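You operate a simulated robot arm through the tools that you are given. There is no shell and no other tool. Be economical: measure what you need, move in short steps, check, and stop when the job is done.

Carry out the task below with a simulated robot arm. There is one attempt and no reset: what you move stays moved.

TASK
Turn the gas on from the black cylinder at 5 litres a minute.
Fine: move the yellow cap to the other cylinder's cup, seat the coupling before the valve opens, other valve shut, no leak.

It is judged by the outcome, as a careful person would: the job done as asked, and still so three seconds after it is handed in. It fails if anything else is knocked over, pushed out of place, dropped, spilled or broken. A push-on lid holds only when it is set on centred and level and pressed home; a screw cap is set on level and turned clockwise until tight.

THE ROBOT
A 7-joint arm with a two-finger parallel gripper on a trunk, on a base that drives. Base frame: it is fixed to the floor where the robot stands at the start and does not move with it; the origin is under the middle of the robot, x ahead of it, y to its left, z up. Units: cm, degrees, N and s.
Its first joint turns from -166.0 to 166.0 degrees. Places, roughly: flow dial [40, 30, 100]; gas rack [60, 20, 70]. Payload 3.43 kg.
The TCP is the grasp point between the finger pads, 3 cm short of the fingertips. In the tool frame z runs along the fingers and y along their closing line. Largest opening 9.4 cm; finger width 2.8, thickness 1; the body of the gripper, 5 by 9.6 cm, starts 5.5 cm behind the TCP.
Orientation is told as [roll, pitch, yaw] about the base's x, y, z axes, in that order, counted from this pose: with the fingers straight down and closing along the base's y, the tool's x points along the base's -x, its y along +y and its z along -z.

THE INTERFACE
- The arm moves only by the tool nudge_tool. Its argument "series" is a list of rows, each a list of 3 entries, a list of its own where there are three numbers: the shift along the tool's x, y, z in cm, then the turn, a rotation vector about the tool's x, y, z in degrees, then the gripper command, from -1 (shut) to 1 (fully open), values between in proportion. In form: [[[dx, dy, dz], [rx, ry, rz], hand], ...]. A call has 1 to 8 rows; each row shifts and turns the commanded pose from where the row before left it, along the tool's axes as they then stand. A row lasts 0.2 s, in which the tool goes at most 5 cm and 8.6 degrees; a call with a longer step from one row to the next is refused whole, and so is a gripper value outside its range. A pose out of reach is approached as far as the arm can. The call stops where the force on the tool passes 90 N (or 10 N more than at its start, if that is more) or the arm is blocked; 0.2 s more then pass. The fingers move at their own pace (about 4.5 cm/s each) and stop on an object; they squeeze with about 43 N. The grip force told is the motor's: it shows also when the fingers shut on nothing. Time passes only in rows, and 0.2 s behind the last, so rows that do not move let the fingers close. The reply holds the time, the measured pose of the TCP, the force on the tool along the base axes, the opening and the grip force, in the units named above and with some noise, with the torque about the TCP (base axes, N m) and any sound that the robot's microphone picked up, and new pictures: "pictures" is both (left out), scene, wrist or none.
- Cameras (640 x 400 px; columns grow to the right, rows downward): "scene" is now at [3.23, 24.32, 140.35]; the picture's right is [0.08, -1.00, 0.00], its down [-0.43, -0.04, -0.90] and it looks along [0.90, 0.08, -0.43] (base axes); focal length 214 px, centre (320, 200). "wrist" rides on the gripper at [7.6, 1.4, -10.2] in the tool frame; the picture's right is [-0.18, 0.98, 0.00], its down [-0.75, -0.14, -0.64] and it looks along [-0.63, -0.12, 0.77] (tool axes); focal length 243 px, centre (320, 200). There is no depth. A picture from a camera that has moved, and an enlarged one, comes with that camera's place and axes in the base frame and with its lens.
- base_move(legs): drives the robot by 1 to 6 legs, each [ahead, turn to the left] in cm and degrees, along the robot's own axes; the way and the turn of a leg run together, so that a leg with both is an arc; at most 150 cm and 180 degrees a leg. The arm and the cameras ride along, it lands a little off, and it stops where it bumps. It gives what a move gives, and a new picture of the scene camera.
- turn_head(pan, tilt): turns the head with the scene camera to pan (to the left, within 120 degrees either way) and tilt (down, from -29 to 69), counted from straight ahead of the robot. It gives what a move gives, and a new picture of the scene camera.
- enlarge(camera, box): a new picture of the part [left, top, right, bottom] of that camera's present view, enlarged. The clock stands still meanwhile.
- close_job(): hands the job in; it is judged then, once.

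Go step by step. Nothing tells you exact positions but the pictures and the camera data: compare them with the known pose of the tool, close in by small moves and look again before you grip or let go. The budget is 120 turns and 260 pictures, counting those below and the enlarged ones. Unless the task says otherwise, let go and move clear before handing in, and close with one line.

The tools are called as a command line: name --argument value ..., lists and objects as JSON in quotes. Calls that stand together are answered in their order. nudge_tool: Moves the arm, as the interface text tells. Its arguments: {"type":"object","properties":{"series":{"type":"array","items":{"type":"array"}},"pictures":{"type":"string","enum":["both","scene","wrist","none"]}},"required":["series"]} The other tools are called the same way: base_move (legs) drives the base; turn_head (pan, tilt) turns the head that bears the scene camera; enlarge (camera, box) takes an enlarged picture of a part of a camera's view; close_job () hands the job in.

At the start:

```text
t: 0.0
tool_pos: [55.1, 23.6, 135.89]
tcp_rot: [0.0, 0.0, -0.3]
wrist_force: [-0.5, -0.6, 0.1]
moment: [-0.02, -0.01, 0.03]
width: 9.41
grasp_force: 0.1
robot x, y, heading: [0.07, -0.25, 0.0]
head pan, tilt: [4.8, 25.7]
```

scene: 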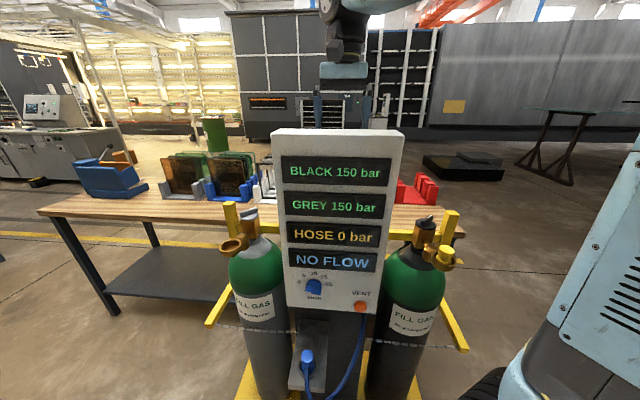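
wrist: 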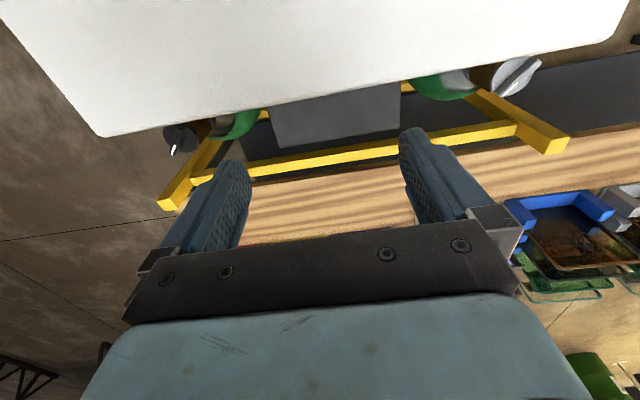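

I see a gas rack with two cylinders, left and right, a panel with displays and a dial in between, and a blue hose coupling parked below. I will zoom in on the details first.

enlarge --camera "scene" --box '[200, 190, 320, 265]'

enlarge --camera "scene" --box '[360, 200, 480, 275]'

enlarge --camera "scene" --box '[270, 250, 390, 325]'

enlarge --camera "scene" --box '[220, 290, 460, 400]'

```text
5.33 times, centred on (260, 228) of scene
camera zoom: at [3.23, 24.32, 140.35], right [0.08, -1.0, 0.0], down [-0.43, -0.04, -0.9], along [0.9, 0.08, -0.43], focal length 1144 px, centre (640, 53)
```

zoom: 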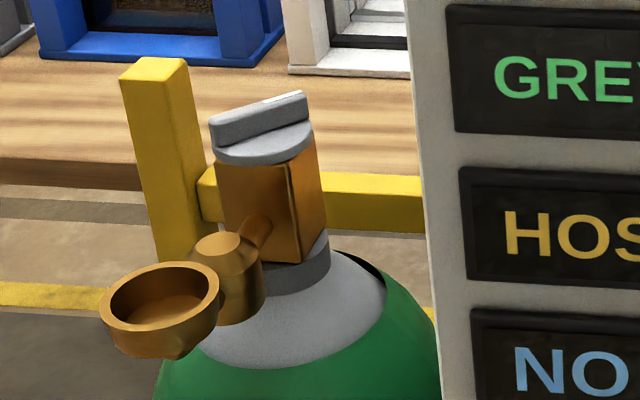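

```text
5.33 times, centred on (420, 238) of scene
camera zoom: at [3.23, 24.32, 140.35], right [0.08, -1.0, 0.0], down [-0.43, -0.04, -0.9], along [0.9, 0.08, -0.43], focal length 1144 px, centre (-213, 0)
```

zoom: 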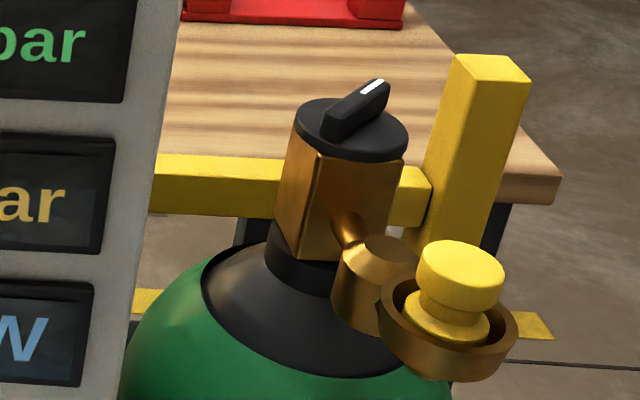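

```text
5.33 times, centred on (330, 288) of scene
camera zoom: at [3.23, 24.32, 140.35], right [0.08, -1.0, 0.0], down [-0.43, -0.04, -0.9], along [0.9, 0.08, -0.43], focal length 1144 px, centre (267, -267)
```

zoom: 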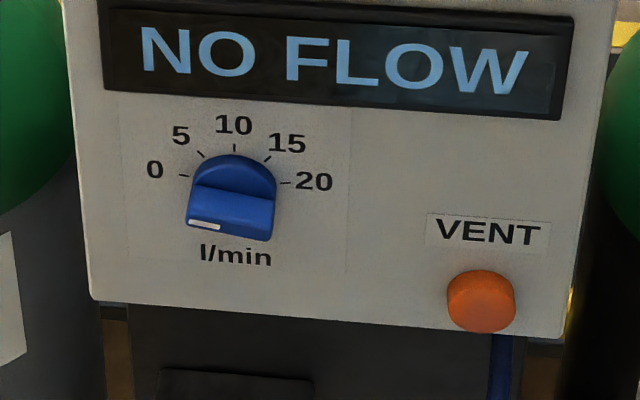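

```text
2.67 times, centred on (340, 345) of scene
camera zoom: at [3.23, 24.32, 140.35], right [0.08, -1.0, 0.0], down [-0.43, -0.04, -0.9], along [0.9, 0.08, -0.43], focal length 572 px, centre (267, -187)
```

zoom: 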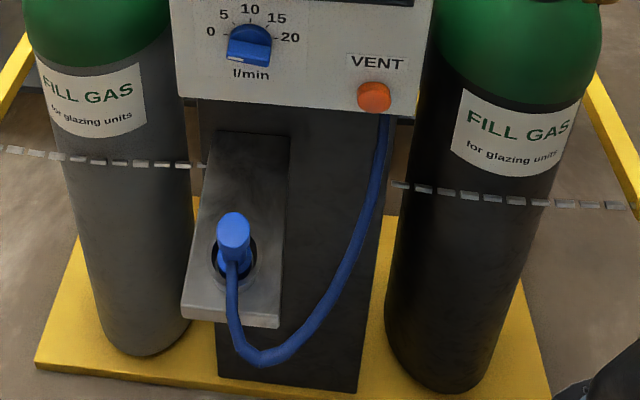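

The right cylinder is the black one and holds the yellow cap in its cup. The grey cup is empty, and the coupling is parked low on the column. I'll raise the arm and back the base off so it has room to work in front of the rack.

nudge_tool --series '[[[0, 0, -4], [0, 0, 0], 1], [[0, 0, -4], [0, 0, 0], 1], [[0, 0, -3], [0, 0, 0], 1]]' --pictures "none"

base_move --legs '[[-30, 0]]'

```text
t: 0.8
tool_pos: [54.85, 23.68, 147.4]
tcp_rot: [0.0, 0.1, -0.5]
wrist_force: [-0.2, 0.2, -0.6]
moment: [0.01, 0.01, -0.02]
width: 9.39
grasp_force: 0.2
robot x, y, heading: [0.12, 0.09, -0.1]
head pan, tilt: [4.8, 25.7]
```

```text
t: 2.9
tool_pos: [24.09, 23.96, 147.25]
tcp_rot: [-0.1, 0.0, -0.1]
wrist_force: [-1.1, -0.1, -0.4]
moment: [-0.01, 0.0, -0.02]
width: 9.4
grasp_force: 0.2
robot x, y, heading: [-30.67, -0.53, 0.3]
head pan, tilt: [4.8, 25.7]
camera scene: at [-27.47, 24.25, 140.35], right [0.09, -1.0, 0.0], down [-0.43, -0.04, -0.9], along [0.9, 0.08, -0.43], focal length 214 px, centre (320, 200)
```

scene: 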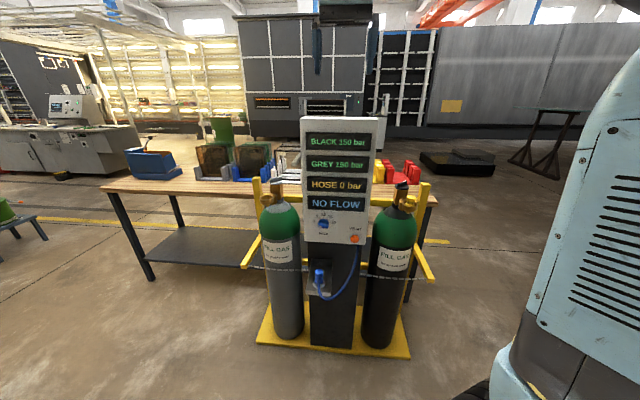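

The base backed off cleanly. I'll zoom on the same features from here to triangulate them.

enlarge --camera "scene" --box '[240, 170, 336, 230]'

enlarge --camera "scene" --box '[350, 170, 446, 230]'

enlarge --camera "scene" --box '[282, 204, 378, 304]'

```text
6.67 times, centred on (288, 200) of scene
camera zoom: at [-27.47, 24.25, 140.35], right [0.09, -1.0, 0.0], down [-0.43, -0.04, -0.9], along [0.9, 0.08, -0.43], focal length 1430 px, centre (533, 200)
```

zoom: 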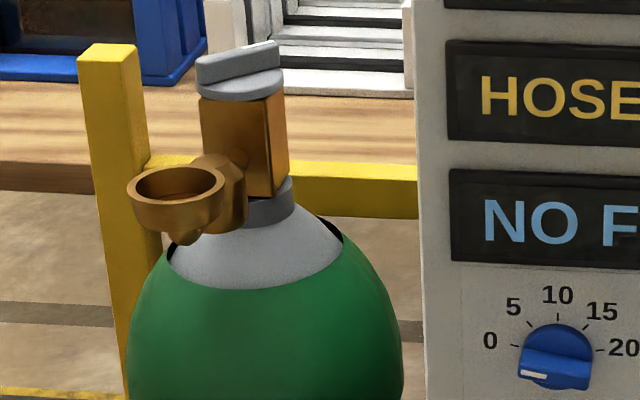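

```text
6.67 times, centred on (398, 200) of scene
camera zoom: at [-27.47, 24.25, 140.35], right [0.09, -1.0, 0.0], down [-0.43, -0.04, -0.9], along [0.9, 0.08, -0.43], focal length 1430 px, centre (-200, 200)
```

zoom: 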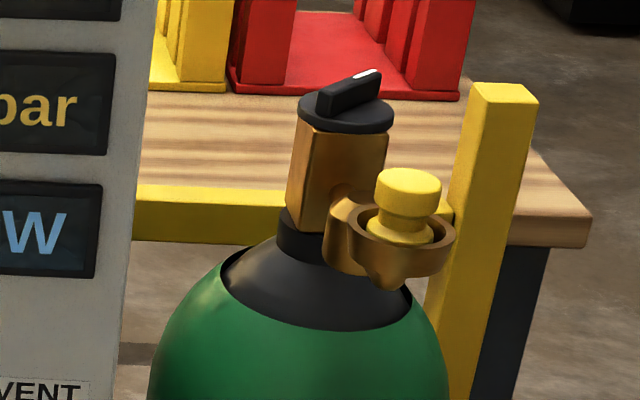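

```text
4.00 times, centred on (330, 254) of scene
camera zoom: at [-27.47, 24.25, 140.35], right [0.09, -1.0, 0.0], down [-0.43, -0.04, -0.9], along [0.9, 0.08, -0.43], focal length 858 px, centre (280, -16)
```

zoom: 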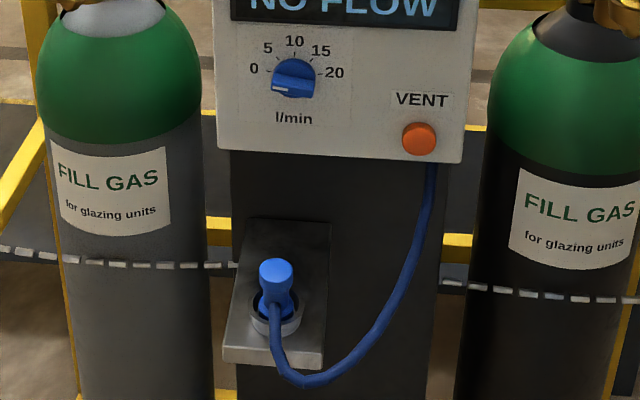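

I've triangulated the positions as follows:

| Part | x | y | z |
|---|---|---|---|
| Yellow cap, top | 48.5 | -3.4 | 106 |
| Grey cup rim | 47.7 | 52.4 | 104 |
| Coupling, top | 37 | 30.5 | 78 |
| Dial | 43 | 29 | 96.5 |
| Black valve | 61 | -3 | 105.5 |

Next I move to a point above the cap.

nudge_tool --series '[[[-3.5, -4.5, 2], [0, 0, 0], 1], [[-3.5, -4.5, 2], [0, 0, 0], 1], [[-3.5, -4.5, 2], [0, 0, 0], 1], [[-4, -4.5, 2], [0, 0, 0], 1], [[-4, -3, 3], [0, 0, 0], 1], [[-3, -3, 3], [0, 0, 0], 1], [[-2.6, -3, 3], [0, 0, 0], 1], [[0, -0.2, 4], [0, 0, 0], 1]]'

```text
refused: row 1 steps farther than a row can; nothing moved
```

The rows were too long, so I'm splitting the path into shorter ones.

nudge_tool --series '[[[-2, -4.5, 0], [0, 0, 0], 1], [[-2, -4.5, 0], [0, 0, 0], 1], [[-2, -4.5, 0], [0, 0, 0], 1], [[-2, -4.5, 0], [0, 0, 0], 1], [[-2, -4.5, 0], [0, 0, 0], 1], [[-2, -4.5, 0], [0, 0, 0], 1], [[-4, 0, 2.8], [0, 0, 0], 1], [[-4, 0, 2.8], [0, 0, 0], 1]]' --pictures "none"

nudge_tool --series '[[[-3, -0.4, 3.5], [0, 0, 0], 1], [[-1.5, 0, 4.5], [0, 0, 0], 1], [[0, 0, 4.5], [0, 0, 0], 1], [[0, 0, 4.5], [0, 0, 0], 1], [[0, 0, 3.5], [0, 0, 0], 1]]'

```text
t: 4.7
tool_pos: [44.11, -3.05, 141.55]
tcp_rot: [0.0, -0.1, -0.1]
wrist_force: [-0.9, 0.4, 1.0]
moment: [0.01, -0.03, -0.02]
width: 9.43
grasp_force: 0.1
robot x, y, heading: [-30.65, -0.27, 0.3]
head pan, tilt: [4.8, 25.7]
```

```text
t: 5.9
tool_pos: [48.3, -3.42, 121.21]
tcp_rot: [0.0, 0.0, -0.1]
wrist_force: [-0.1, 0.2, -0.7]
moment: [-0.03, 0.01, 0.0]
width: 9.39
grasp_force: 0.0
robot x, y, heading: [-30.31, -0.21, 0.3]
head pan, tilt: [4.8, 25.7]
camera scene: at [-27.46, 24.25, 140.35], right [0.09, -1.0, 0.0], down [-0.43, -0.04, -0.9], along [0.9, 0.08, -0.43], focal length 214 px, centre (320, 200)
camera wrist: at [40.61, -1.98, 131.62], right [0.19, 0.98, 0.0], down [0.75, -0.14, 0.64], along [0.63, -0.12, -0.77], focal length 243 px, centre (320, 200)
```

scene: 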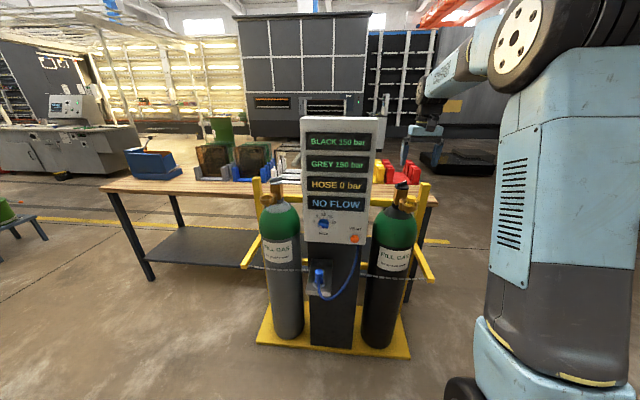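
wrist: 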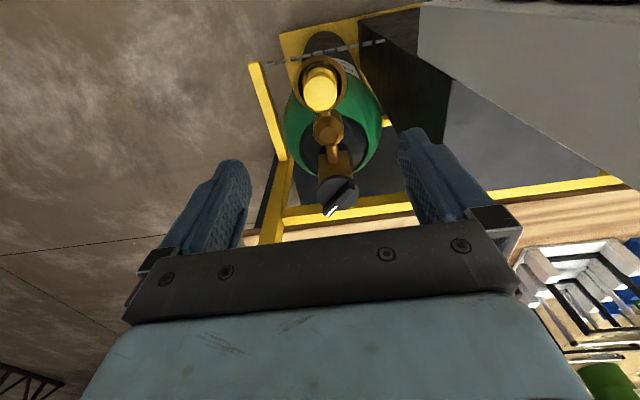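

The gripper is above the cap. I'll enlarge the wrist view to refine the cap position and the knob mark.

enlarge --camera "wrist" --box '[272, 40, 400, 120]'

enlarge --camera "wrist" --box '[290, 150, 386, 220]'

enlarge --camera "scene" --box '[370, 120, 450, 230]'

```text
5.00 times, centred on (336, 80) of wrist
camera zoom: at [40.61, -1.98, 131.62], right [0.19, 0.98, 0.0], down [0.75, -0.14, 0.64], along [0.63, -0.12, -0.77], focal length 1213 px, centre (240, 800)
```

zoom: 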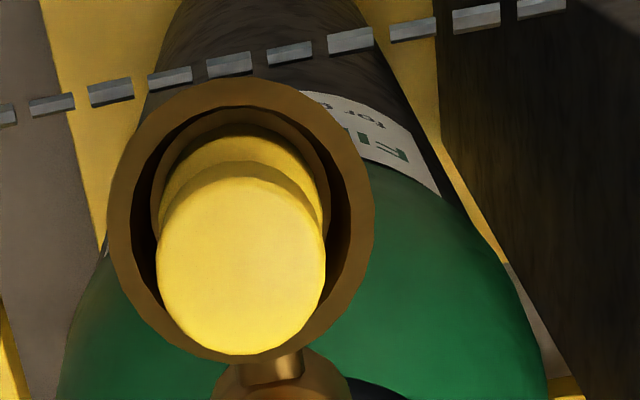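

```text
5.71 times, centred on (338, 185) of wrist
camera zoom: at [40.61, -1.98, 131.62], right [0.19, 0.98, 0.0], down [0.75, -0.14, 0.64], along [0.63, -0.12, -0.77], focal length 1386 px, centre (217, 286)
```

zoom: 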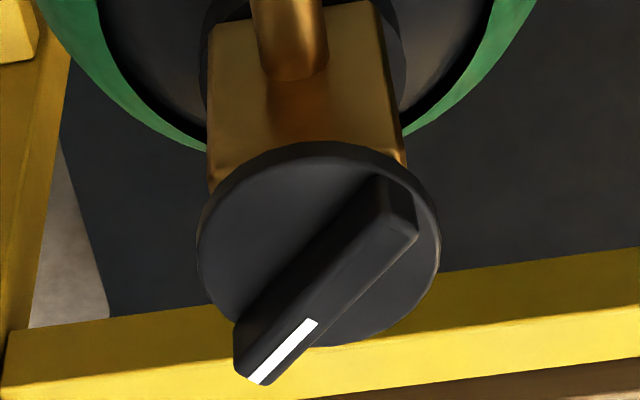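

```text
3.64 times, centred on (410, 175) of scene
camera zoom: at [-27.46, 24.25, 140.35], right [0.09, -1.0, 0.0], down [-0.43, -0.04, -0.9], along [0.9, 0.08, -0.43], focal length 780 px, centre (-7, 291)
```

zoom: 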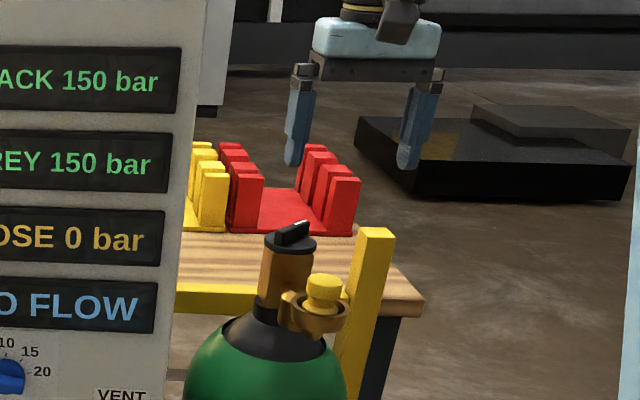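

The cap centre is near x 47.8, y -3.4. I'm descending to just above the grip height, then checking.

nudge_tool --series '[[[0.5, 0, 4.5], [0, 0, 0], 1], [[0, 0, 4], [0, 0, 0], 1], [[0, 0, 3], [0, 0, 0], 0.6], [[0, 0, 1.5], [0, 0, 0], 0.2]]' --pictures "wrist"

enlarge --camera "scene" --box '[370, 160, 450, 220]'

```text
t: 6.9
tool_pos: [47.76, -3.35, 108.2]
tcp_rot: [0.0, 0.1, -0.2]
wrist_force: [-0.1, 0.6, 0.3]
moment: [0.02, 0.0, 0.0]
width: 5.64
grasp_force: 0.1
robot x, y, heading: [-30.43, -0.37, 0.3]
head pan, tilt: [4.8, 25.7]
camera wrist: at [40.31, -1.85, 118.54], right [0.19, 0.98, 0.0], down [0.75, -0.14, 0.64], along [0.63, -0.12, -0.77], focal length 243 px, centre (320, 200)
```

wrist: 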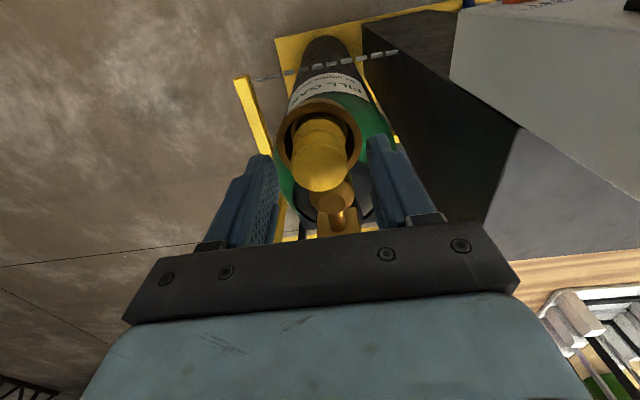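

```text
6.67 times, centred on (410, 190) of scene
camera zoom: at [-27.46, 24.24, 140.35], right [0.09, -1.0, 0.0], down [-0.43, -0.04, -0.9], along [0.9, 0.08, -0.43], focal length 1430 px, centre (-280, 267)
```

zoom: 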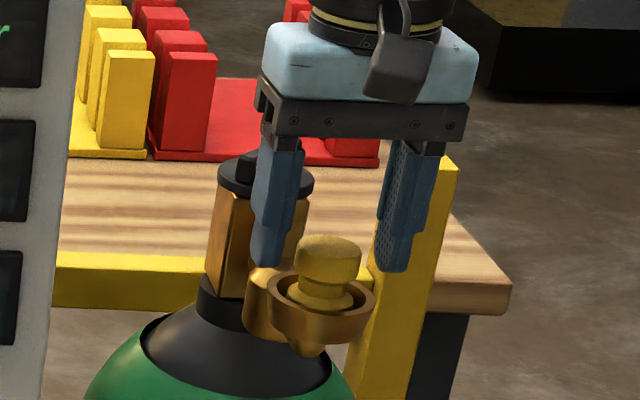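

The fingers straddle the cap, centred in y, with the tips about 1 cm high. I'm lowering 1 cm and closing.

nudge_tool --series '[[[-0.2, 0, 1.0], [0, 0, 0], 0.2], [[0, 0, 0], [0, 0, 0], -1], [[0, 0, 0], [0, 0, 0], -1], [[0, 0, 0], [0, 0, 0], -1], [[0, 0, 0], [0, 0, 0], -1]]' --pictures "none"

enlarge --camera "scene" --box '[370, 160, 450, 220]'

```text
t: 8.1
tool_pos: [48.19, -3.53, 107.07]
tcp_rot: [0.0, 0.0, -0.1]
wrist_force: [-0.2, 0.3, -0.2]
moment: [0.02, 0.0, -0.01]
width: 3.26
grasp_force: 42.5
robot x, y, heading: [-30.61, -0.8, 0.4]
head pan, tilt: [4.8, 25.7]
```

```text
6.67 times, centred on (410, 190) of scene
camera zoom: at [-27.44, 24.24, 140.35], right [0.09, -1.0, 0.0], down [-0.43, -0.04, -0.9], along [0.9, 0.08, -0.43], focal length 1430 px, centre (-280, 267)
```

zoom: 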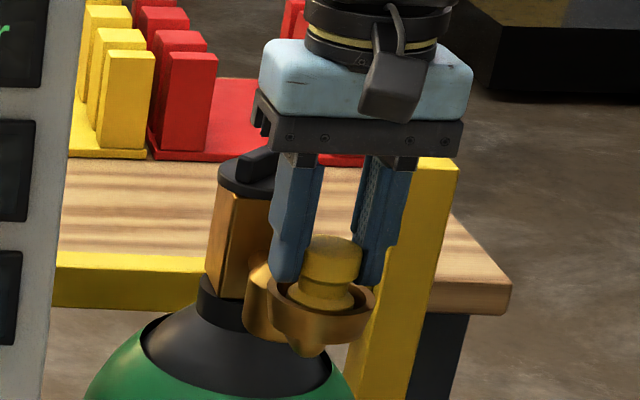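

The cap is gripped at 3.26 cm with no side force. I'm lifting it slowly.

nudge_tool --series '[[[0, 0, -0.5], [0, 0, 0], -1], [[0, 0, -0.5], [0, 0, 0], -1], [[0, 0, -1], [0, 0, 0], -1], [[0, 0, -2], [0, 0, 0], -1], [[0, 0, -3], [0, 0, 0], -1]]'

enlarge --camera "scene" --box '[370, 150, 450, 210]'

```text
t: 9.3
tool_pos: [48.34, -3.49, 114.09]
tcp_rot: [0.0, 0.1, -0.1]
wrist_force: [0.6, 1.0, -0.5]
moment: [0.02, 0.05, 0.01]
width: 3.25
grasp_force: 43.0
robot x, y, heading: [-30.61, 0.01, 0.2]
head pan, tilt: [4.8, 25.7]
camera scene: at [-27.42, 24.24, 140.35], right [0.09, -1.0, 0.0], down [-0.43, -0.04, -0.9], along [0.9, 0.08, -0.43], focal length 214 px, centre (320, 200)
camera wrist: at [40.74, -2.03, 124.5], right [0.19, 0.98, 0.0], down [0.75, -0.14, 0.64], along [0.63, -0.12, -0.77], focal length 243 px, centre (320, 200)
```

scene: 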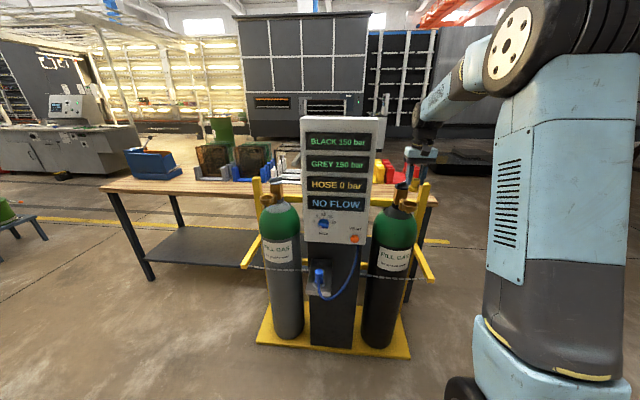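
wrist: 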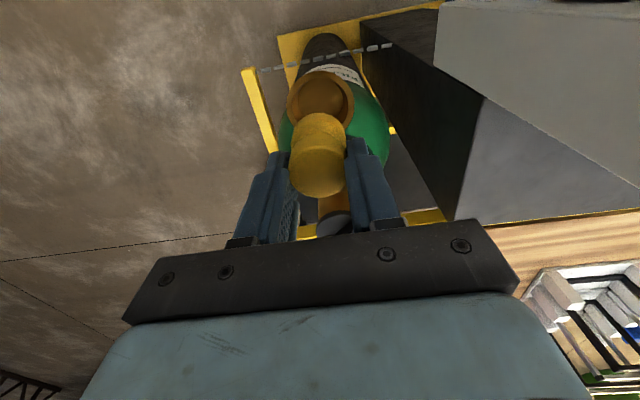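

```text
6.67 times, centred on (410, 180) of scene
camera zoom: at [-27.42, 24.24, 140.35], right [0.09, -1.0, 0.0], down [-0.43, -0.04, -0.9], along [0.9, 0.08, -0.43], focal length 1430 px, centre (-280, 333)
```

zoom: 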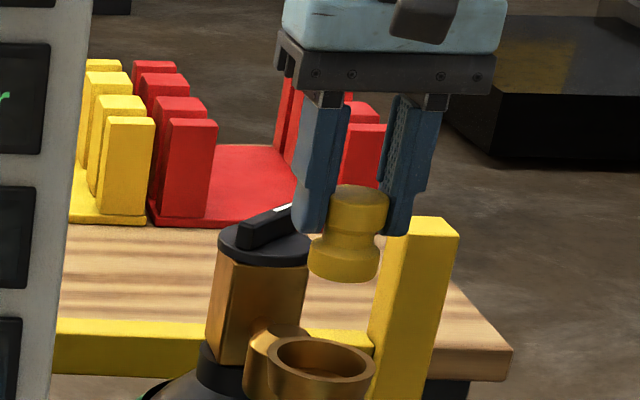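

The cap came out cleanly. I'm retreating in front of the panel and crossing to the grey side.

nudge_tool --series '[[[4, 0, -2], [0, 0, 0], -1], [[4.5, 0, -1], [0, 0, 0], -1], [[4.5, 0, 0], [0, 0, 0], -1], [[4.5, 0, 0], [0, 0, 0], -1], [[2.5, 3, 0], [0, 0, 0], -1], [[0, 4.7, 0], [0, 0, 0], -1], [[0, 4.7, 0], [0, 0, 0], -1], [[0, 4.7, 0], [0, 0, 0], -1]]' --pictures "none"

nudge_tool --series '[[[0, 4.7, 0], [0, 0, 0], -1], [[0, 4.7, 0], [0, 0, 0], -1], [[0, 4.7, 0], [0, 0, 0], -1], [[0, 4.7, 0], [0, 0, 0], -1], [[0, 4.7, 0], [0, 0, 0], -1], [[0, 4.7, 0], [0, 0, 0], -1], [[0, 4.7, 0], [0, 0, 0], -1], [[-2, 3, 0], [0, 0, 0], -1]]' --pictures "wrist"

```text
t: 11.1
tool_pos: [28.63, 13.78, 117.28]
tcp_rot: [0.0, 0.0, 0.0]
wrist_force: [0.1, 0.1, -0.5]
moment: [0.03, -0.03, -0.03]
width: 3.28
grasp_force: 43.1
robot x, y, heading: [-30.6, -0.72, 0.3]
head pan, tilt: [4.8, 25.7]
```

```text
t: 12.9
tool_pos: [30.07, 49.58, 116.95]
tcp_rot: [0.0, 0.0, -0.1]
wrist_force: [-0.6, -1.1, -0.2]
moment: [0.02, 0.0, -0.02]
width: 3.26
grasp_force: 43.3
robot x, y, heading: [-30.7, -0.41, 0.4]
head pan, tilt: [4.8, 25.7]
camera wrist: at [22.48, 51.15, 127.4], right [0.19, 0.98, 0.0], down [0.75, -0.14, 0.64], along [0.63, -0.12, -0.77], focal length 243 px, centre (320, 200)
```

wrist: 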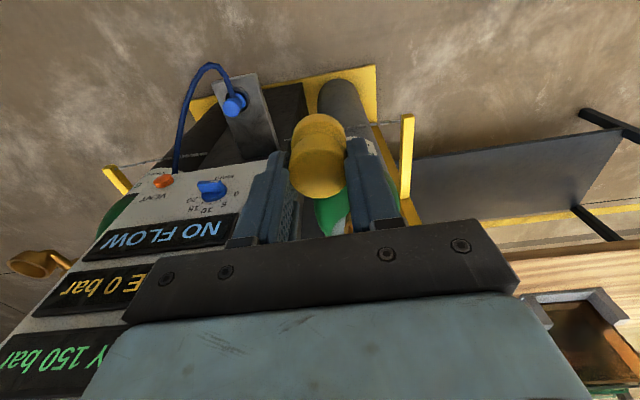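

Still holding the cap. I'm moving over the grey cup at the same height as the earlier lifted pose (z 114.1), so the wrist pictures can be compared directly.

nudge_tool --series '[[[-4.5, 1, 0], [0, 0, 0], -1], [[-4.5, 1, 0], [0, 0, 0], -1], [[-4.5, 0.6, 0], [0, 0, 0], -1], [[-3.5, 0, 0], [0, 0, 0], -1], [[-1, 0.1, 2.9], [0, 0, 0], -1], [[0, 0, 0], [0, 0, 0], -1]]'

enlarge --camera "wrist" --box '[256, 60, 384, 140]'

enlarge --camera "scene" --box '[230, 150, 310, 210]'

```text
t: 14.3
tool_pos: [48.38, 52.22, 114.06]
tcp_rot: [0.0, 0.1, -0.1]
wrist_force: [0.2, 0.2, -0.5]
moment: [-0.02, -0.01, 0.0]
width: 3.25
grasp_force: 43.0
robot x, y, heading: [-30.44, -0.39, 0.2]
head pan, tilt: [4.8, 25.7]
camera scene: at [-27.43, 24.25, 140.35], right [0.09, -1.0, 0.0], down [-0.43, -0.04, -0.9], along [0.9, 0.08, -0.43], focal length 214 px, centre (320, 200)
camera wrist: at [40.78, 53.72, 124.5], right [0.18, 0.98, 0.0], down [0.75, -0.14, 0.64], along [0.63, -0.12, -0.77], focal length 243 px, centre (320, 200)
```

scene: 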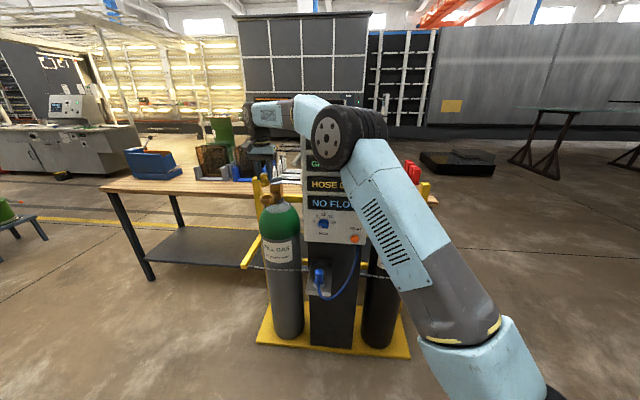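
wrist: 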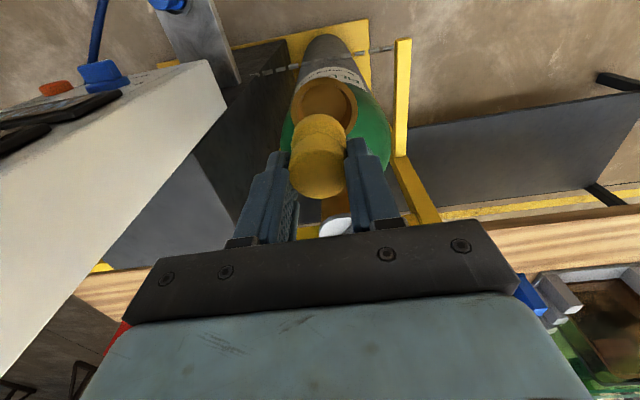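

```text
5.00 times, centred on (320, 100) of wrist
camera zoom: at [40.78, 53.72, 124.5], right [0.18, 0.98, 0.0], down [0.75, -0.14, 0.64], along [0.63, -0.12, -0.77], focal length 1213 px, centre (320, 700)
```

zoom: 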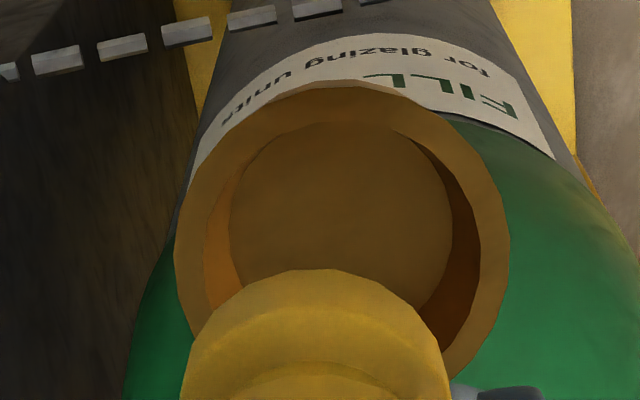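

```text
6.67 times, centred on (270, 180) of scene
camera zoom: at [-27.43, 24.25, 140.35], right [0.09, -1.0, 0.0], down [-0.43, -0.04, -0.9], along [0.9, 0.08, -0.43], focal length 1430 px, centre (653, 333)
```

zoom: 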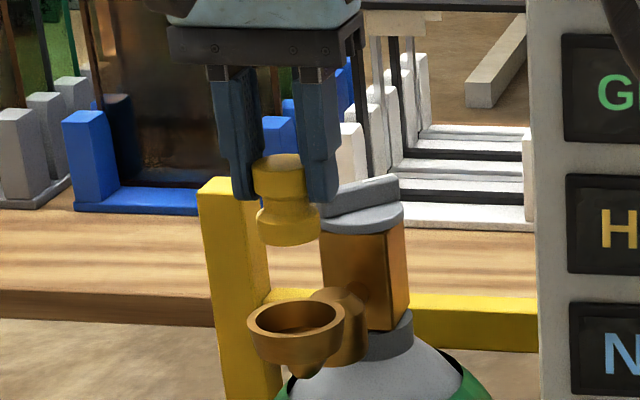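

The cap is nearly over the grey cup, off by only a few millimetres. I'm lowering until it hovers just above the rim and measuring again.

nudge_tool --series '[[[0, 0.2, 2], [0, 0, 0], -1], [[0, 0, 1.8], [0, 0, 0], -1], [[0, 0, 0], [0, 0, 0], -1]]' --pictures "none"

enlarge --camera "wrist" --box '[256, 80, 384, 210]'

enlarge --camera "scene" --box '[250, 170, 290, 205]'

```text
t: 15.1
tool_pos: [48.45, 52.27, 110.3]
tcp_rot: [0.0, 0.0, 0.0]
wrist_force: [-0.7, 1.0, 0.0]
moment: [0.02, -0.01, -0.01]
width: 3.24
grasp_force: 43.2
robot x, y, heading: [-30.68, -0.32, 0.3]
head pan, tilt: [4.8, 25.7]
```

```text
3.08 times, centred on (320, 145) of wrist
camera zoom: at [40.79, 53.74, 120.69], right [0.19, 0.98, 0.0], down [0.75, -0.14, 0.64], along [0.63, -0.12, -0.77], focal length 746 px, centre (320, 369)
```

zoom: 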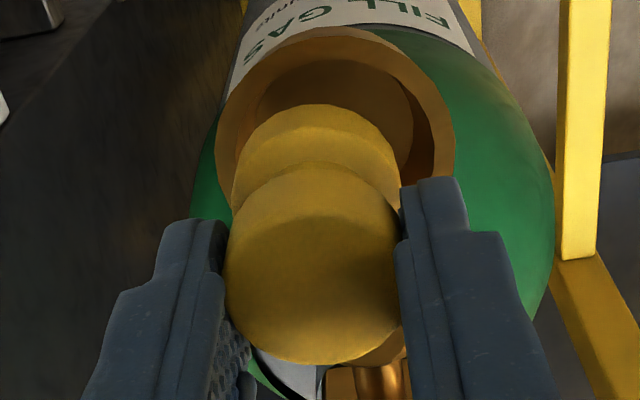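

```text
11.43 times, centred on (270, 188) of scene
camera zoom: at [-27.44, 24.25, 140.35], right [0.09, -1.0, 0.0], down [-0.43, -0.04, -0.9], along [0.9, 0.08, -0.43], focal length 2451 px, centre (891, 343)
```

zoom: 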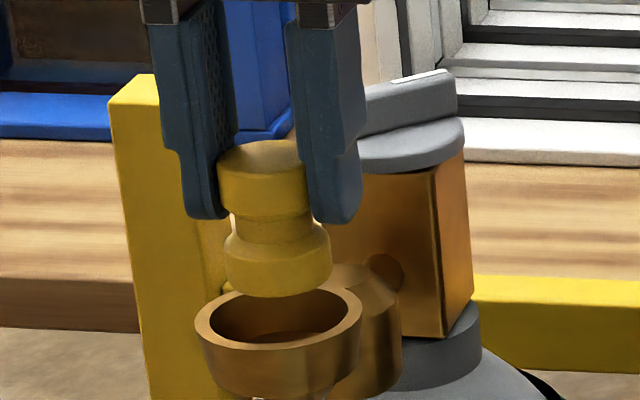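

The scene view puts the cap about 0.15 cm short in y, and the wrist view says about 0.4 cm. I'm shifting by 0.25 and re-measuring.

nudge_tool --series '[[[0, 0.25, 0.4], [0, 0, 0], -1], [[0, 0, 0], [0, 0, 0], -1], [[0, 0, 0], [0, 0, 0], -1]]' --pictures "none"

enlarge --camera "wrist" --box '[276, 80, 374, 180]'

enlarge --camera "scene" --box '[250, 175, 282, 205]'

```text
t: 15.9
tool_pos: [48.37, 52.53, 110.1]
tcp_rot: [0.0, 0.1, -0.1]
wrist_force: [-0.1, -0.8, -1.1]
moment: [0.0, 0.0, 0.02]
width: 3.23
grasp_force: 43.4
robot x, y, heading: [-30.86, -0.63, 0.7]
head pan, tilt: [4.8, 25.7]
```

```text
4.00 times, centred on (325, 130) of wrist
camera zoom: at [40.76, 54.07, 120.38], right [0.19, 0.98, 0.0], down [0.75, -0.14, 0.64], along [0.63, -0.12, -0.77], focal length 970 px, centre (300, 480)
```

zoom: 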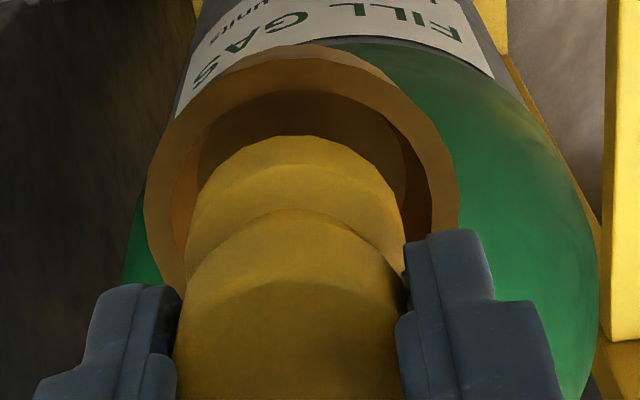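

```text
13.33 times, centred on (266, 190) of scene
camera zoom: at [-27.44, 24.25, 140.35], right [0.09, -1.0, 0.0], down [-0.43, -0.04, -0.9], along [0.9, 0.08, -0.43], focal length 2860 px, centre (1040, 333)
```

zoom: 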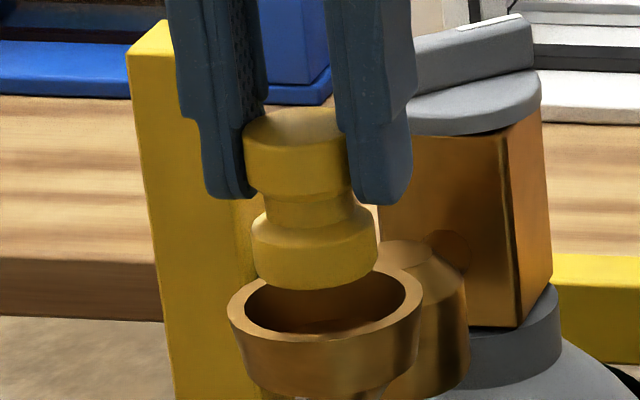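

The two views now straddle centre, about ±0.15 cm, so I'm lowering the cap into the cup and watching the force.

nudge_tool --series '[[[0, 0, 0.7], [0, 0, 0], -1], [[0, 0, 0.7], [0, 0, 0], -1], [[0, 0, 0.6], [0, 0, 0], -1], [[0, 0, 0.4], [0, 0, 0], -1]]' --pictures "none"

enlarge --camera "wrist" --box '[276, 80, 374, 210]'

enlarge --camera "scene" --box '[250, 175, 282, 205]'

```text
t: 16.9
tool_pos: [48.48, 52.51, 107.59]
tcp_rot: [0.0, -0.1, 0.0]
wrist_force: [4.6, 0.2, 2.3]
moment: [0.07, -0.2, 0.0]
width: 3.25
grasp_force: 43.1
robot x, y, heading: [-30.34, -0.05, 0.2]
head pan, tilt: [4.8, 25.7]
```

```text
3.08 times, centred on (325, 145) of wrist
camera zoom: at [40.87, 54.08, 118.0], right [0.19, 0.98, 0.0], down [0.75, -0.14, 0.64], along [0.63, -0.12, -0.77], focal length 746 px, centre (305, 369)
```

zoom: 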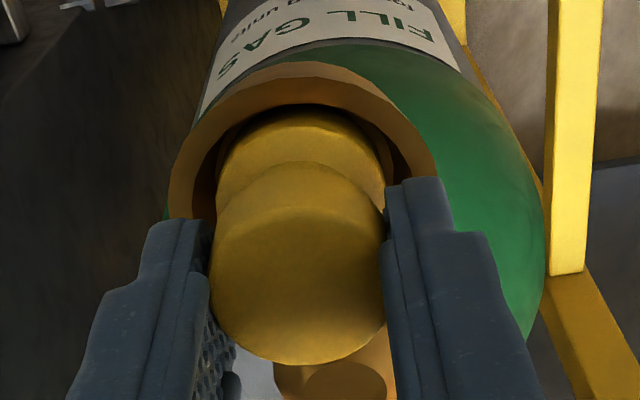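

```text
13.33 times, centred on (266, 190) of scene
camera zoom: at [-27.42, 24.25, 140.35], right [0.09, -1.0, 0.0], down [-0.43, -0.04, -0.9], along [0.9, 0.08, -0.43], focal length 2860 px, centre (1040, 333)
```

zoom: 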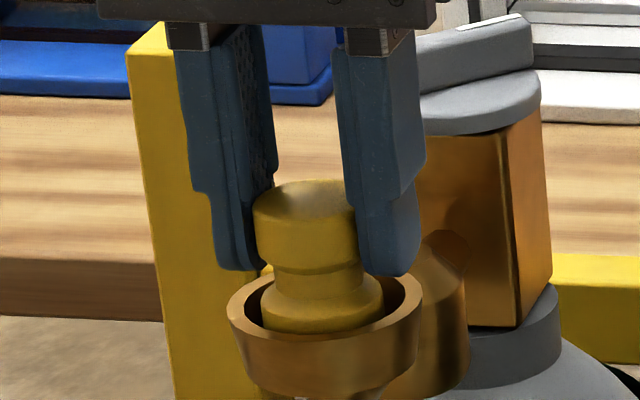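

The side force of +4.6 N in x shows the cap touching the front inner wall. It is centred in y, so I'm easing it +x by 0.25 and continuing down.

nudge_tool --series '[[[-0.25, 0, -0.1], [0, 0, 0], -1], [[0, 0, 0.2], [0, 0, 0], -1], [[0, 0, 0.3], [0, 0, 0], -1]]' --pictures "none"

enlarge --camera "wrist" --box '[276, 80, 374, 210]'

```text
t: 17.7
tool_pos: [48.69, 52.72, 107.29]
tcp_rot: [-0.1, 0.0, -0.1]
wrist_force: [0.1, -0.2, -0.2]
moment: [0.02, 0.02, 0.02]
width: 3.25
grasp_force: 43.1
robot x, y, heading: [-30.37, -0.47, 0.4]
head pan, tilt: [4.8, 25.7]
```

```text
3.08 times, centred on (325, 145) of wrist
camera zoom: at [40.99, 54.17, 117.66], right [0.19, 0.98, 0.0], down [0.75, -0.14, 0.64], along [0.63, -0.12, -0.77], focal length 746 px, centre (305, 369)
```

zoom: 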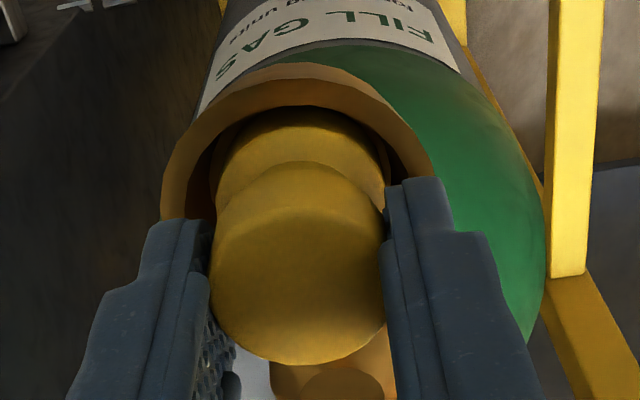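

The side force is gone and it looks centred. I'm pressing gently down.

nudge_tool --series '[[[0, 0, 0.15], [0, 0, 0], -1], [[0, 0, 0.15], [0, 0, 0], -1], [[0, 0, 0.15], [0, 0, 0], -1], [[0, 0, 0], [0, 0, 0], -1]]' --pictures "none"

enlarge --camera "scene" --box '[250, 175, 282, 205]'

```text
t: 18.7
tool_pos: [48.52, 52.61, 107.08]
tcp_rot: [0.1, -0.2, -0.1]
wrist_force: [10.7, -0.2, 25.7]
moment: [-0.09, -0.32, -0.01]
width: 3.26
grasp_force: 42.8
robot x, y, heading: [-30.19, -0.57, 0.4]
head pan, tilt: [4.8, 25.7]
```

```text
13.33 times, centred on (266, 190) of scene
camera zoom: at [-27.5, 24.19, 140.36], right [0.09, -1.0, 0.0], down [-0.43, -0.04, -0.9], along [0.9, 0.08, -0.43], focal length 2860 px, centre (1040, 333)
```

zoom: 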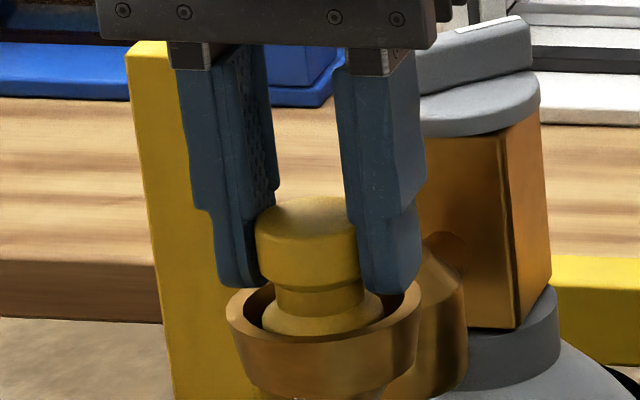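

It has made contact at the same height as the original seat (107.08). I'm relieving the x bias slightly and pressing a little more to be sure it's home.

nudge_tool --series '[[[-0.15, 0, -0.1], [0, 0, 0], -1], [[0, 0, 0.2], [0, 0, 0], -1], [[0, 0, 0.1], [0, 0, 0], -1], [[0, 0, 0.1], [0, 0, 0], -1]]' --pictures "none"

```text
t: 19.7
tool_pos: [48.62, 52.62, 107.07]
tcp_rot: [0.3, -0.1, -0.1]
wrist_force: [1.3, 0.5, 54.8]
moment: [-0.22, 0.32, -0.03]
width: 3.22
grasp_force: 42.9
robot x, y, heading: [-30.44, -0.39, 0.2]
head pan, tilt: [4.8, 25.7]
```

It's firmly bottomed at 55 N with no further travel. I'm unloading, opening and rising straight up.

nudge_tool --series '[[[0, 0, -0.4], [0, 0, 0], -1], [[0, 0, 0], [0, 0, 0], -0.1], [[0, 0, 0], [0, 0, 0], -0.1], [[0, 0, -1], [0, 0, 0], -0.1], [[0, 0, -3], [0, 0, 0], -0.1], [[0, 0, -4], [0, 0, 0], 0], [[0, 0, -4], [0, 0, 0], 0.5]]' --pictures "wrist"

enlarge --camera "scene" --box '[240, 165, 336, 230]'

enlarge --camera "wrist" --box '[272, 40, 400, 220]'

```text
t: 21.3
tool_pos: [49.3, 52.68, 118.6]
tcp_rot: [0.0, 0.1, 0.0]
wrist_force: [0.1, 0.2, -0.5]
moment: [-0.02, 0.01, 0.02]
width: 7.02
grasp_force: 0.1
robot x, y, heading: [-30.52, -0.53, 0.4]
head pan, tilt: [4.8, 25.7]
camera wrist: at [41.72, 54.18, 128.98], right [0.18, 0.98, 0.0], down [0.75, -0.14, 0.64], along [0.63, -0.12, -0.77], focal length 243 px, centre (320, 200)
```

wrist: 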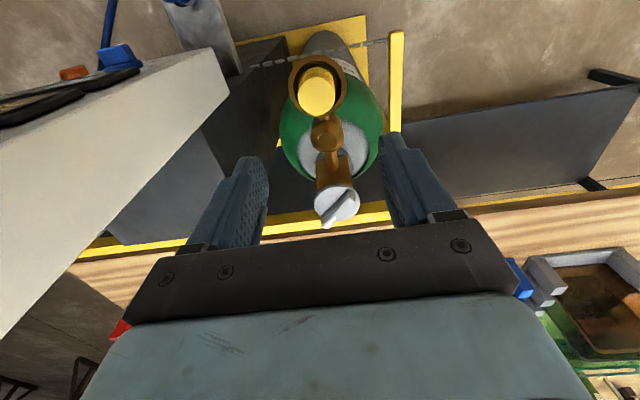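

```text
6.15 times, centred on (288, 198) of scene
camera zoom: at [-27.43, 24.26, 140.35], right [0.09, -1.0, 0.0], down [-0.43, -0.04, -0.9], along [0.9, 0.08, -0.43], focal length 1320 px, centre (517, 215)
```

zoom: 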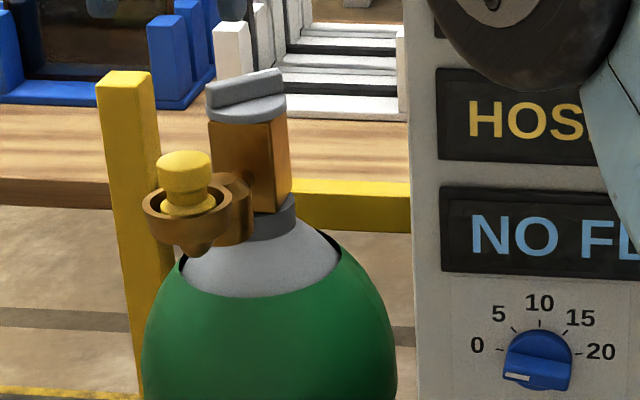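

```text
2.22 times, centred on (336, 130) of wrist
camera zoom: at [41.72, 54.18, 128.98], right [0.18, 0.98, 0.0], down [0.75, -0.14, 0.64], along [0.63, -0.12, -0.77], focal length 539 px, centre (284, 356)
```

zoom: 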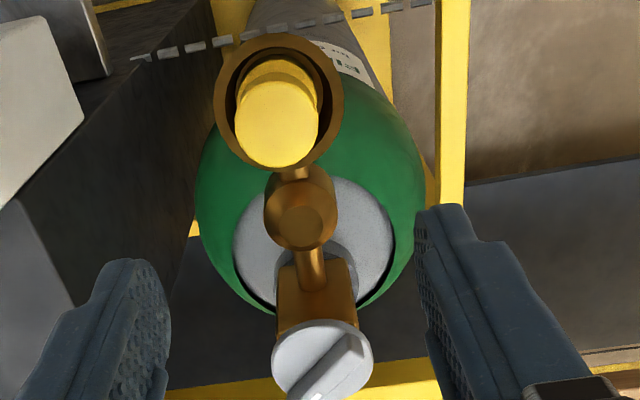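

The cap sits in the grey cup just as it did before, and both valve wings stand alike. Next I move in front of the column to look closely at the parked coupling.

nudge_tool --series '[[[4.5, 0, 0], [0, 0, 0], 1], [[4.8, 0, 0], [0, 0, 0], 1], [[4.8, 0, 0], [0, 0, 0], 1], [[4.8, 0, 0], [0, 0, 0], 1], [[4, -2.5, 0], [0, 0, 0], 1], [[2, -4, 0], [0, 0, 0], 1], [[0, -4.8, 0], [0, 0, 0], 1], [[0, -4.8, 0], [0, 0, 0], 1]]' --pictures "none"

nudge_tool --series '[[[0, -3.6, 3], [0, 0, 0], 1], [[0, -2.2, 4], [0, 0, 0], 1], [[0, 0, 4.8], [0, 0, 0], 1], [[0, 0, 4.8], [0, 0, 0], 1], [[0, 0, 4.8], [0, 0, 0], 1], [[0, 0, 4.5], [0, 0, 0], 1], [[0, 0, 2], [0, 0, 0], 1]]'

enlarge --camera "wrist" --box '[200, 60, 420, 200]'

```text
t: 23.1
tool_pos: [23.96, 36.46, 118.54]
tcp_rot: [0.0, 0.0, 0.0]
wrist_force: [-0.1, 0.9, 0.0]
moment: [-0.06, -0.02, -0.03]
width: 9.41
grasp_force: 0.0
robot x, y, heading: [-30.42, -0.43, 0.1]
head pan, tilt: [4.8, 25.7]
```

```text
t: 24.7
tool_pos: [23.77, 30.53, 90.82]
tcp_rot: [0.0, 0.1, -0.1]
wrist_force: [-0.6, 0.0, 0.2]
moment: [0.02, 0.03, 0.04]
width: 9.41
grasp_force: 0.1
robot x, y, heading: [-30.88, -0.18, 0.4]
head pan, tilt: [4.8, 25.7]
camera scene: at [-27.48, 24.23, 140.35], right [0.09, -1.0, 0.0], down [-0.43, -0.04, -0.9], along [0.9, 0.08, -0.43], focal length 214 px, centre (320, 200)
camera wrist: at [16.17, 32.07, 101.16], right [0.19, 0.98, 0.0], down [0.75, -0.14, 0.64], along [0.63, -0.12, -0.77], focal length 243 px, centre (320, 200)
```

scene: 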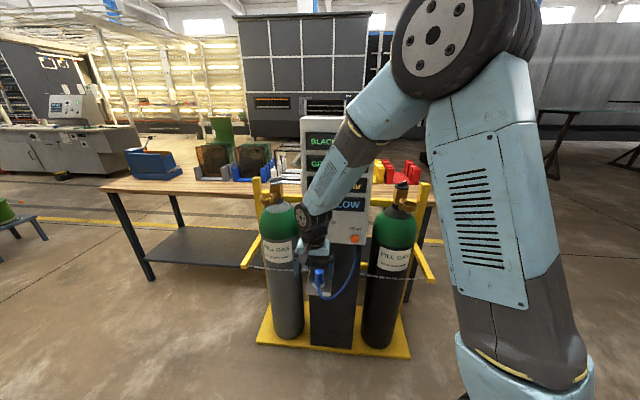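
wrist: 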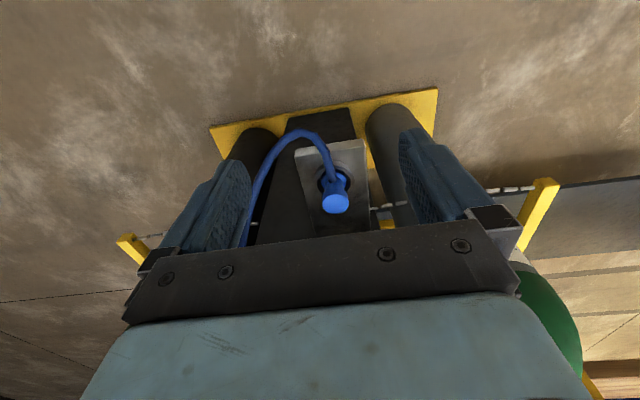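

```text
2.86 times, centred on (310, 130) of wrist
camera zoom: at [16.17, 32.07, 101.16], right [0.19, 0.98, 0.0], down [0.75, -0.14, 0.64], along [0.63, -0.12, -0.77], focal length 693 px, centre (349, 400)
```

zoom: 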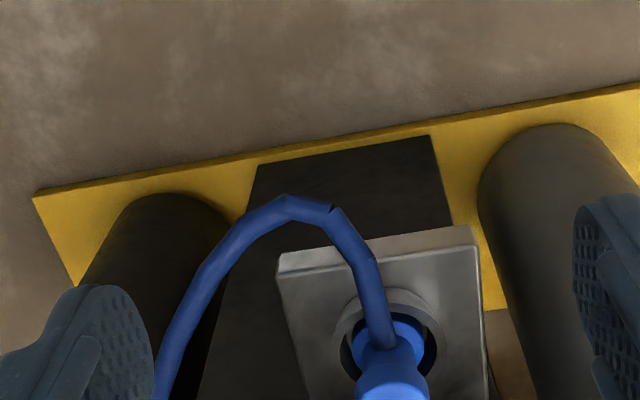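

The coupling is vertical in a socket, with its hose leaving at the front below the head. The dial overhangs it, so I'll tilt the tool about 25° and come in from the front.

nudge_tool --series '[[[0, 0, 0], [0, -8.4, 0], 1], [[0, 0, 0], [0, -8.4, 0], 1], [[0, 0, 0], [0, -8.2, 0], 1], [[0, 0, 0], [0, 0, 0], 1]]' --pictures "wrist"

enlarge --camera "wrist" --box '[260, 200, 420, 320]'

enlarge --camera "scene" --box '[290, 215, 370, 305]'

```text
t: 25.7
tool_pos: [23.84, 30.73, 90.91]
tcp_rot: [0.0, -25.0, -0.1]
wrist_force: [0.0, 0.2, -0.3]
moment: [0.01, 0.0, 0.0]
width: 9.39
grasp_force: 0.0
robot x, y, heading: [-30.42, -0.76, 0.5]
head pan, tilt: [4.8, 25.7]
camera wrist: at [12.49, 32.21, 97.13], right [0.17, 0.98, 0.08], down [0.41, -0.14, 0.9], along [0.9, -0.12, -0.43], focal length 243 px, centre (320, 200)
```

wrist: 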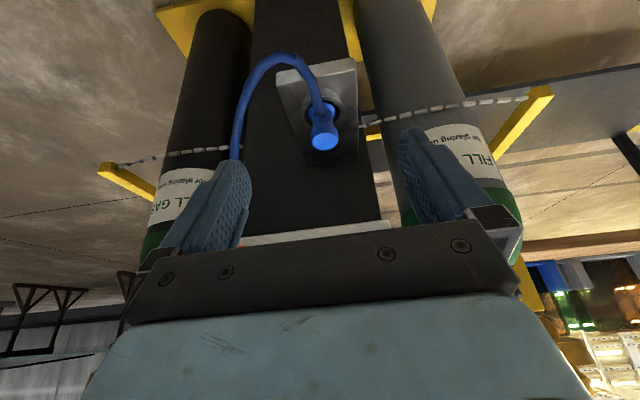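

```text
3.33 times, centred on (340, 260) of wrist
camera zoom: at [12.49, 32.21, 97.13], right [0.17, 0.98, 0.08], down [0.41, -0.14, 0.9], along [0.9, -0.12, -0.43], focal length 809 px, centre (253, 0)
```

zoom: 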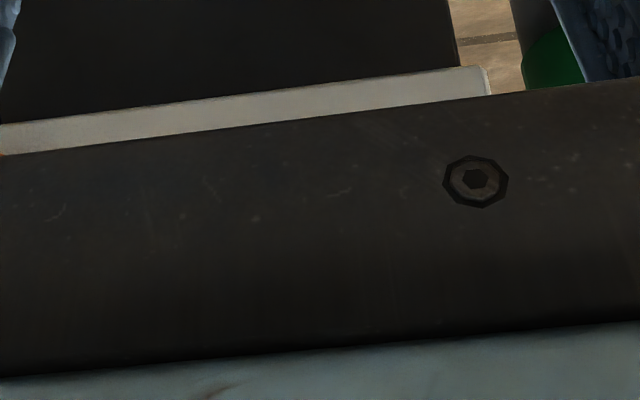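

```text
4.44 times, centred on (330, 260) of scene
camera zoom: at [-27.5, 24.26, 140.35], right [0.09, -1.0, 0.0], down [-0.43, -0.04, -0.9], along [0.9, 0.08, -0.43], focal length 953 px, centre (276, -67)
```

zoom: 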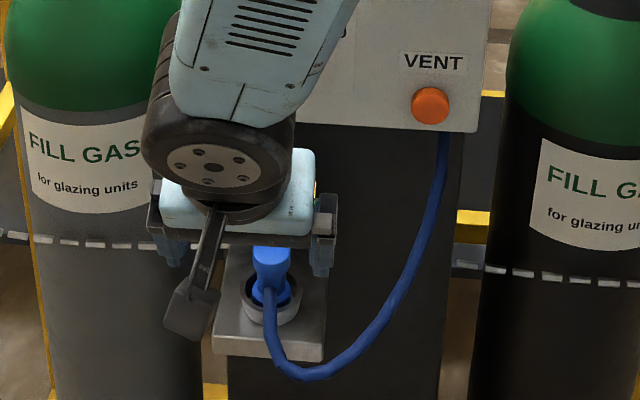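

enlarge --camera "wrist" --box '[264, 50, 376, 170]'

```text
3.33 times, centred on (320, 110) of wrist
camera zoom: at [12.49, 32.21, 97.13], right [0.17, 0.98, 0.08], down [0.41, -0.14, 0.9], along [0.9, -0.12, -0.43], focal length 809 px, centre (320, 500)
```

zoom: 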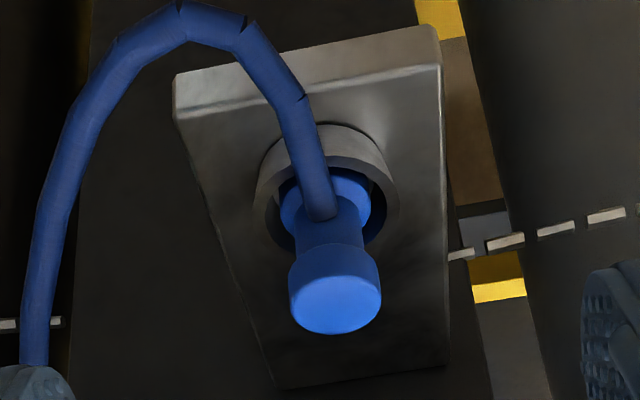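

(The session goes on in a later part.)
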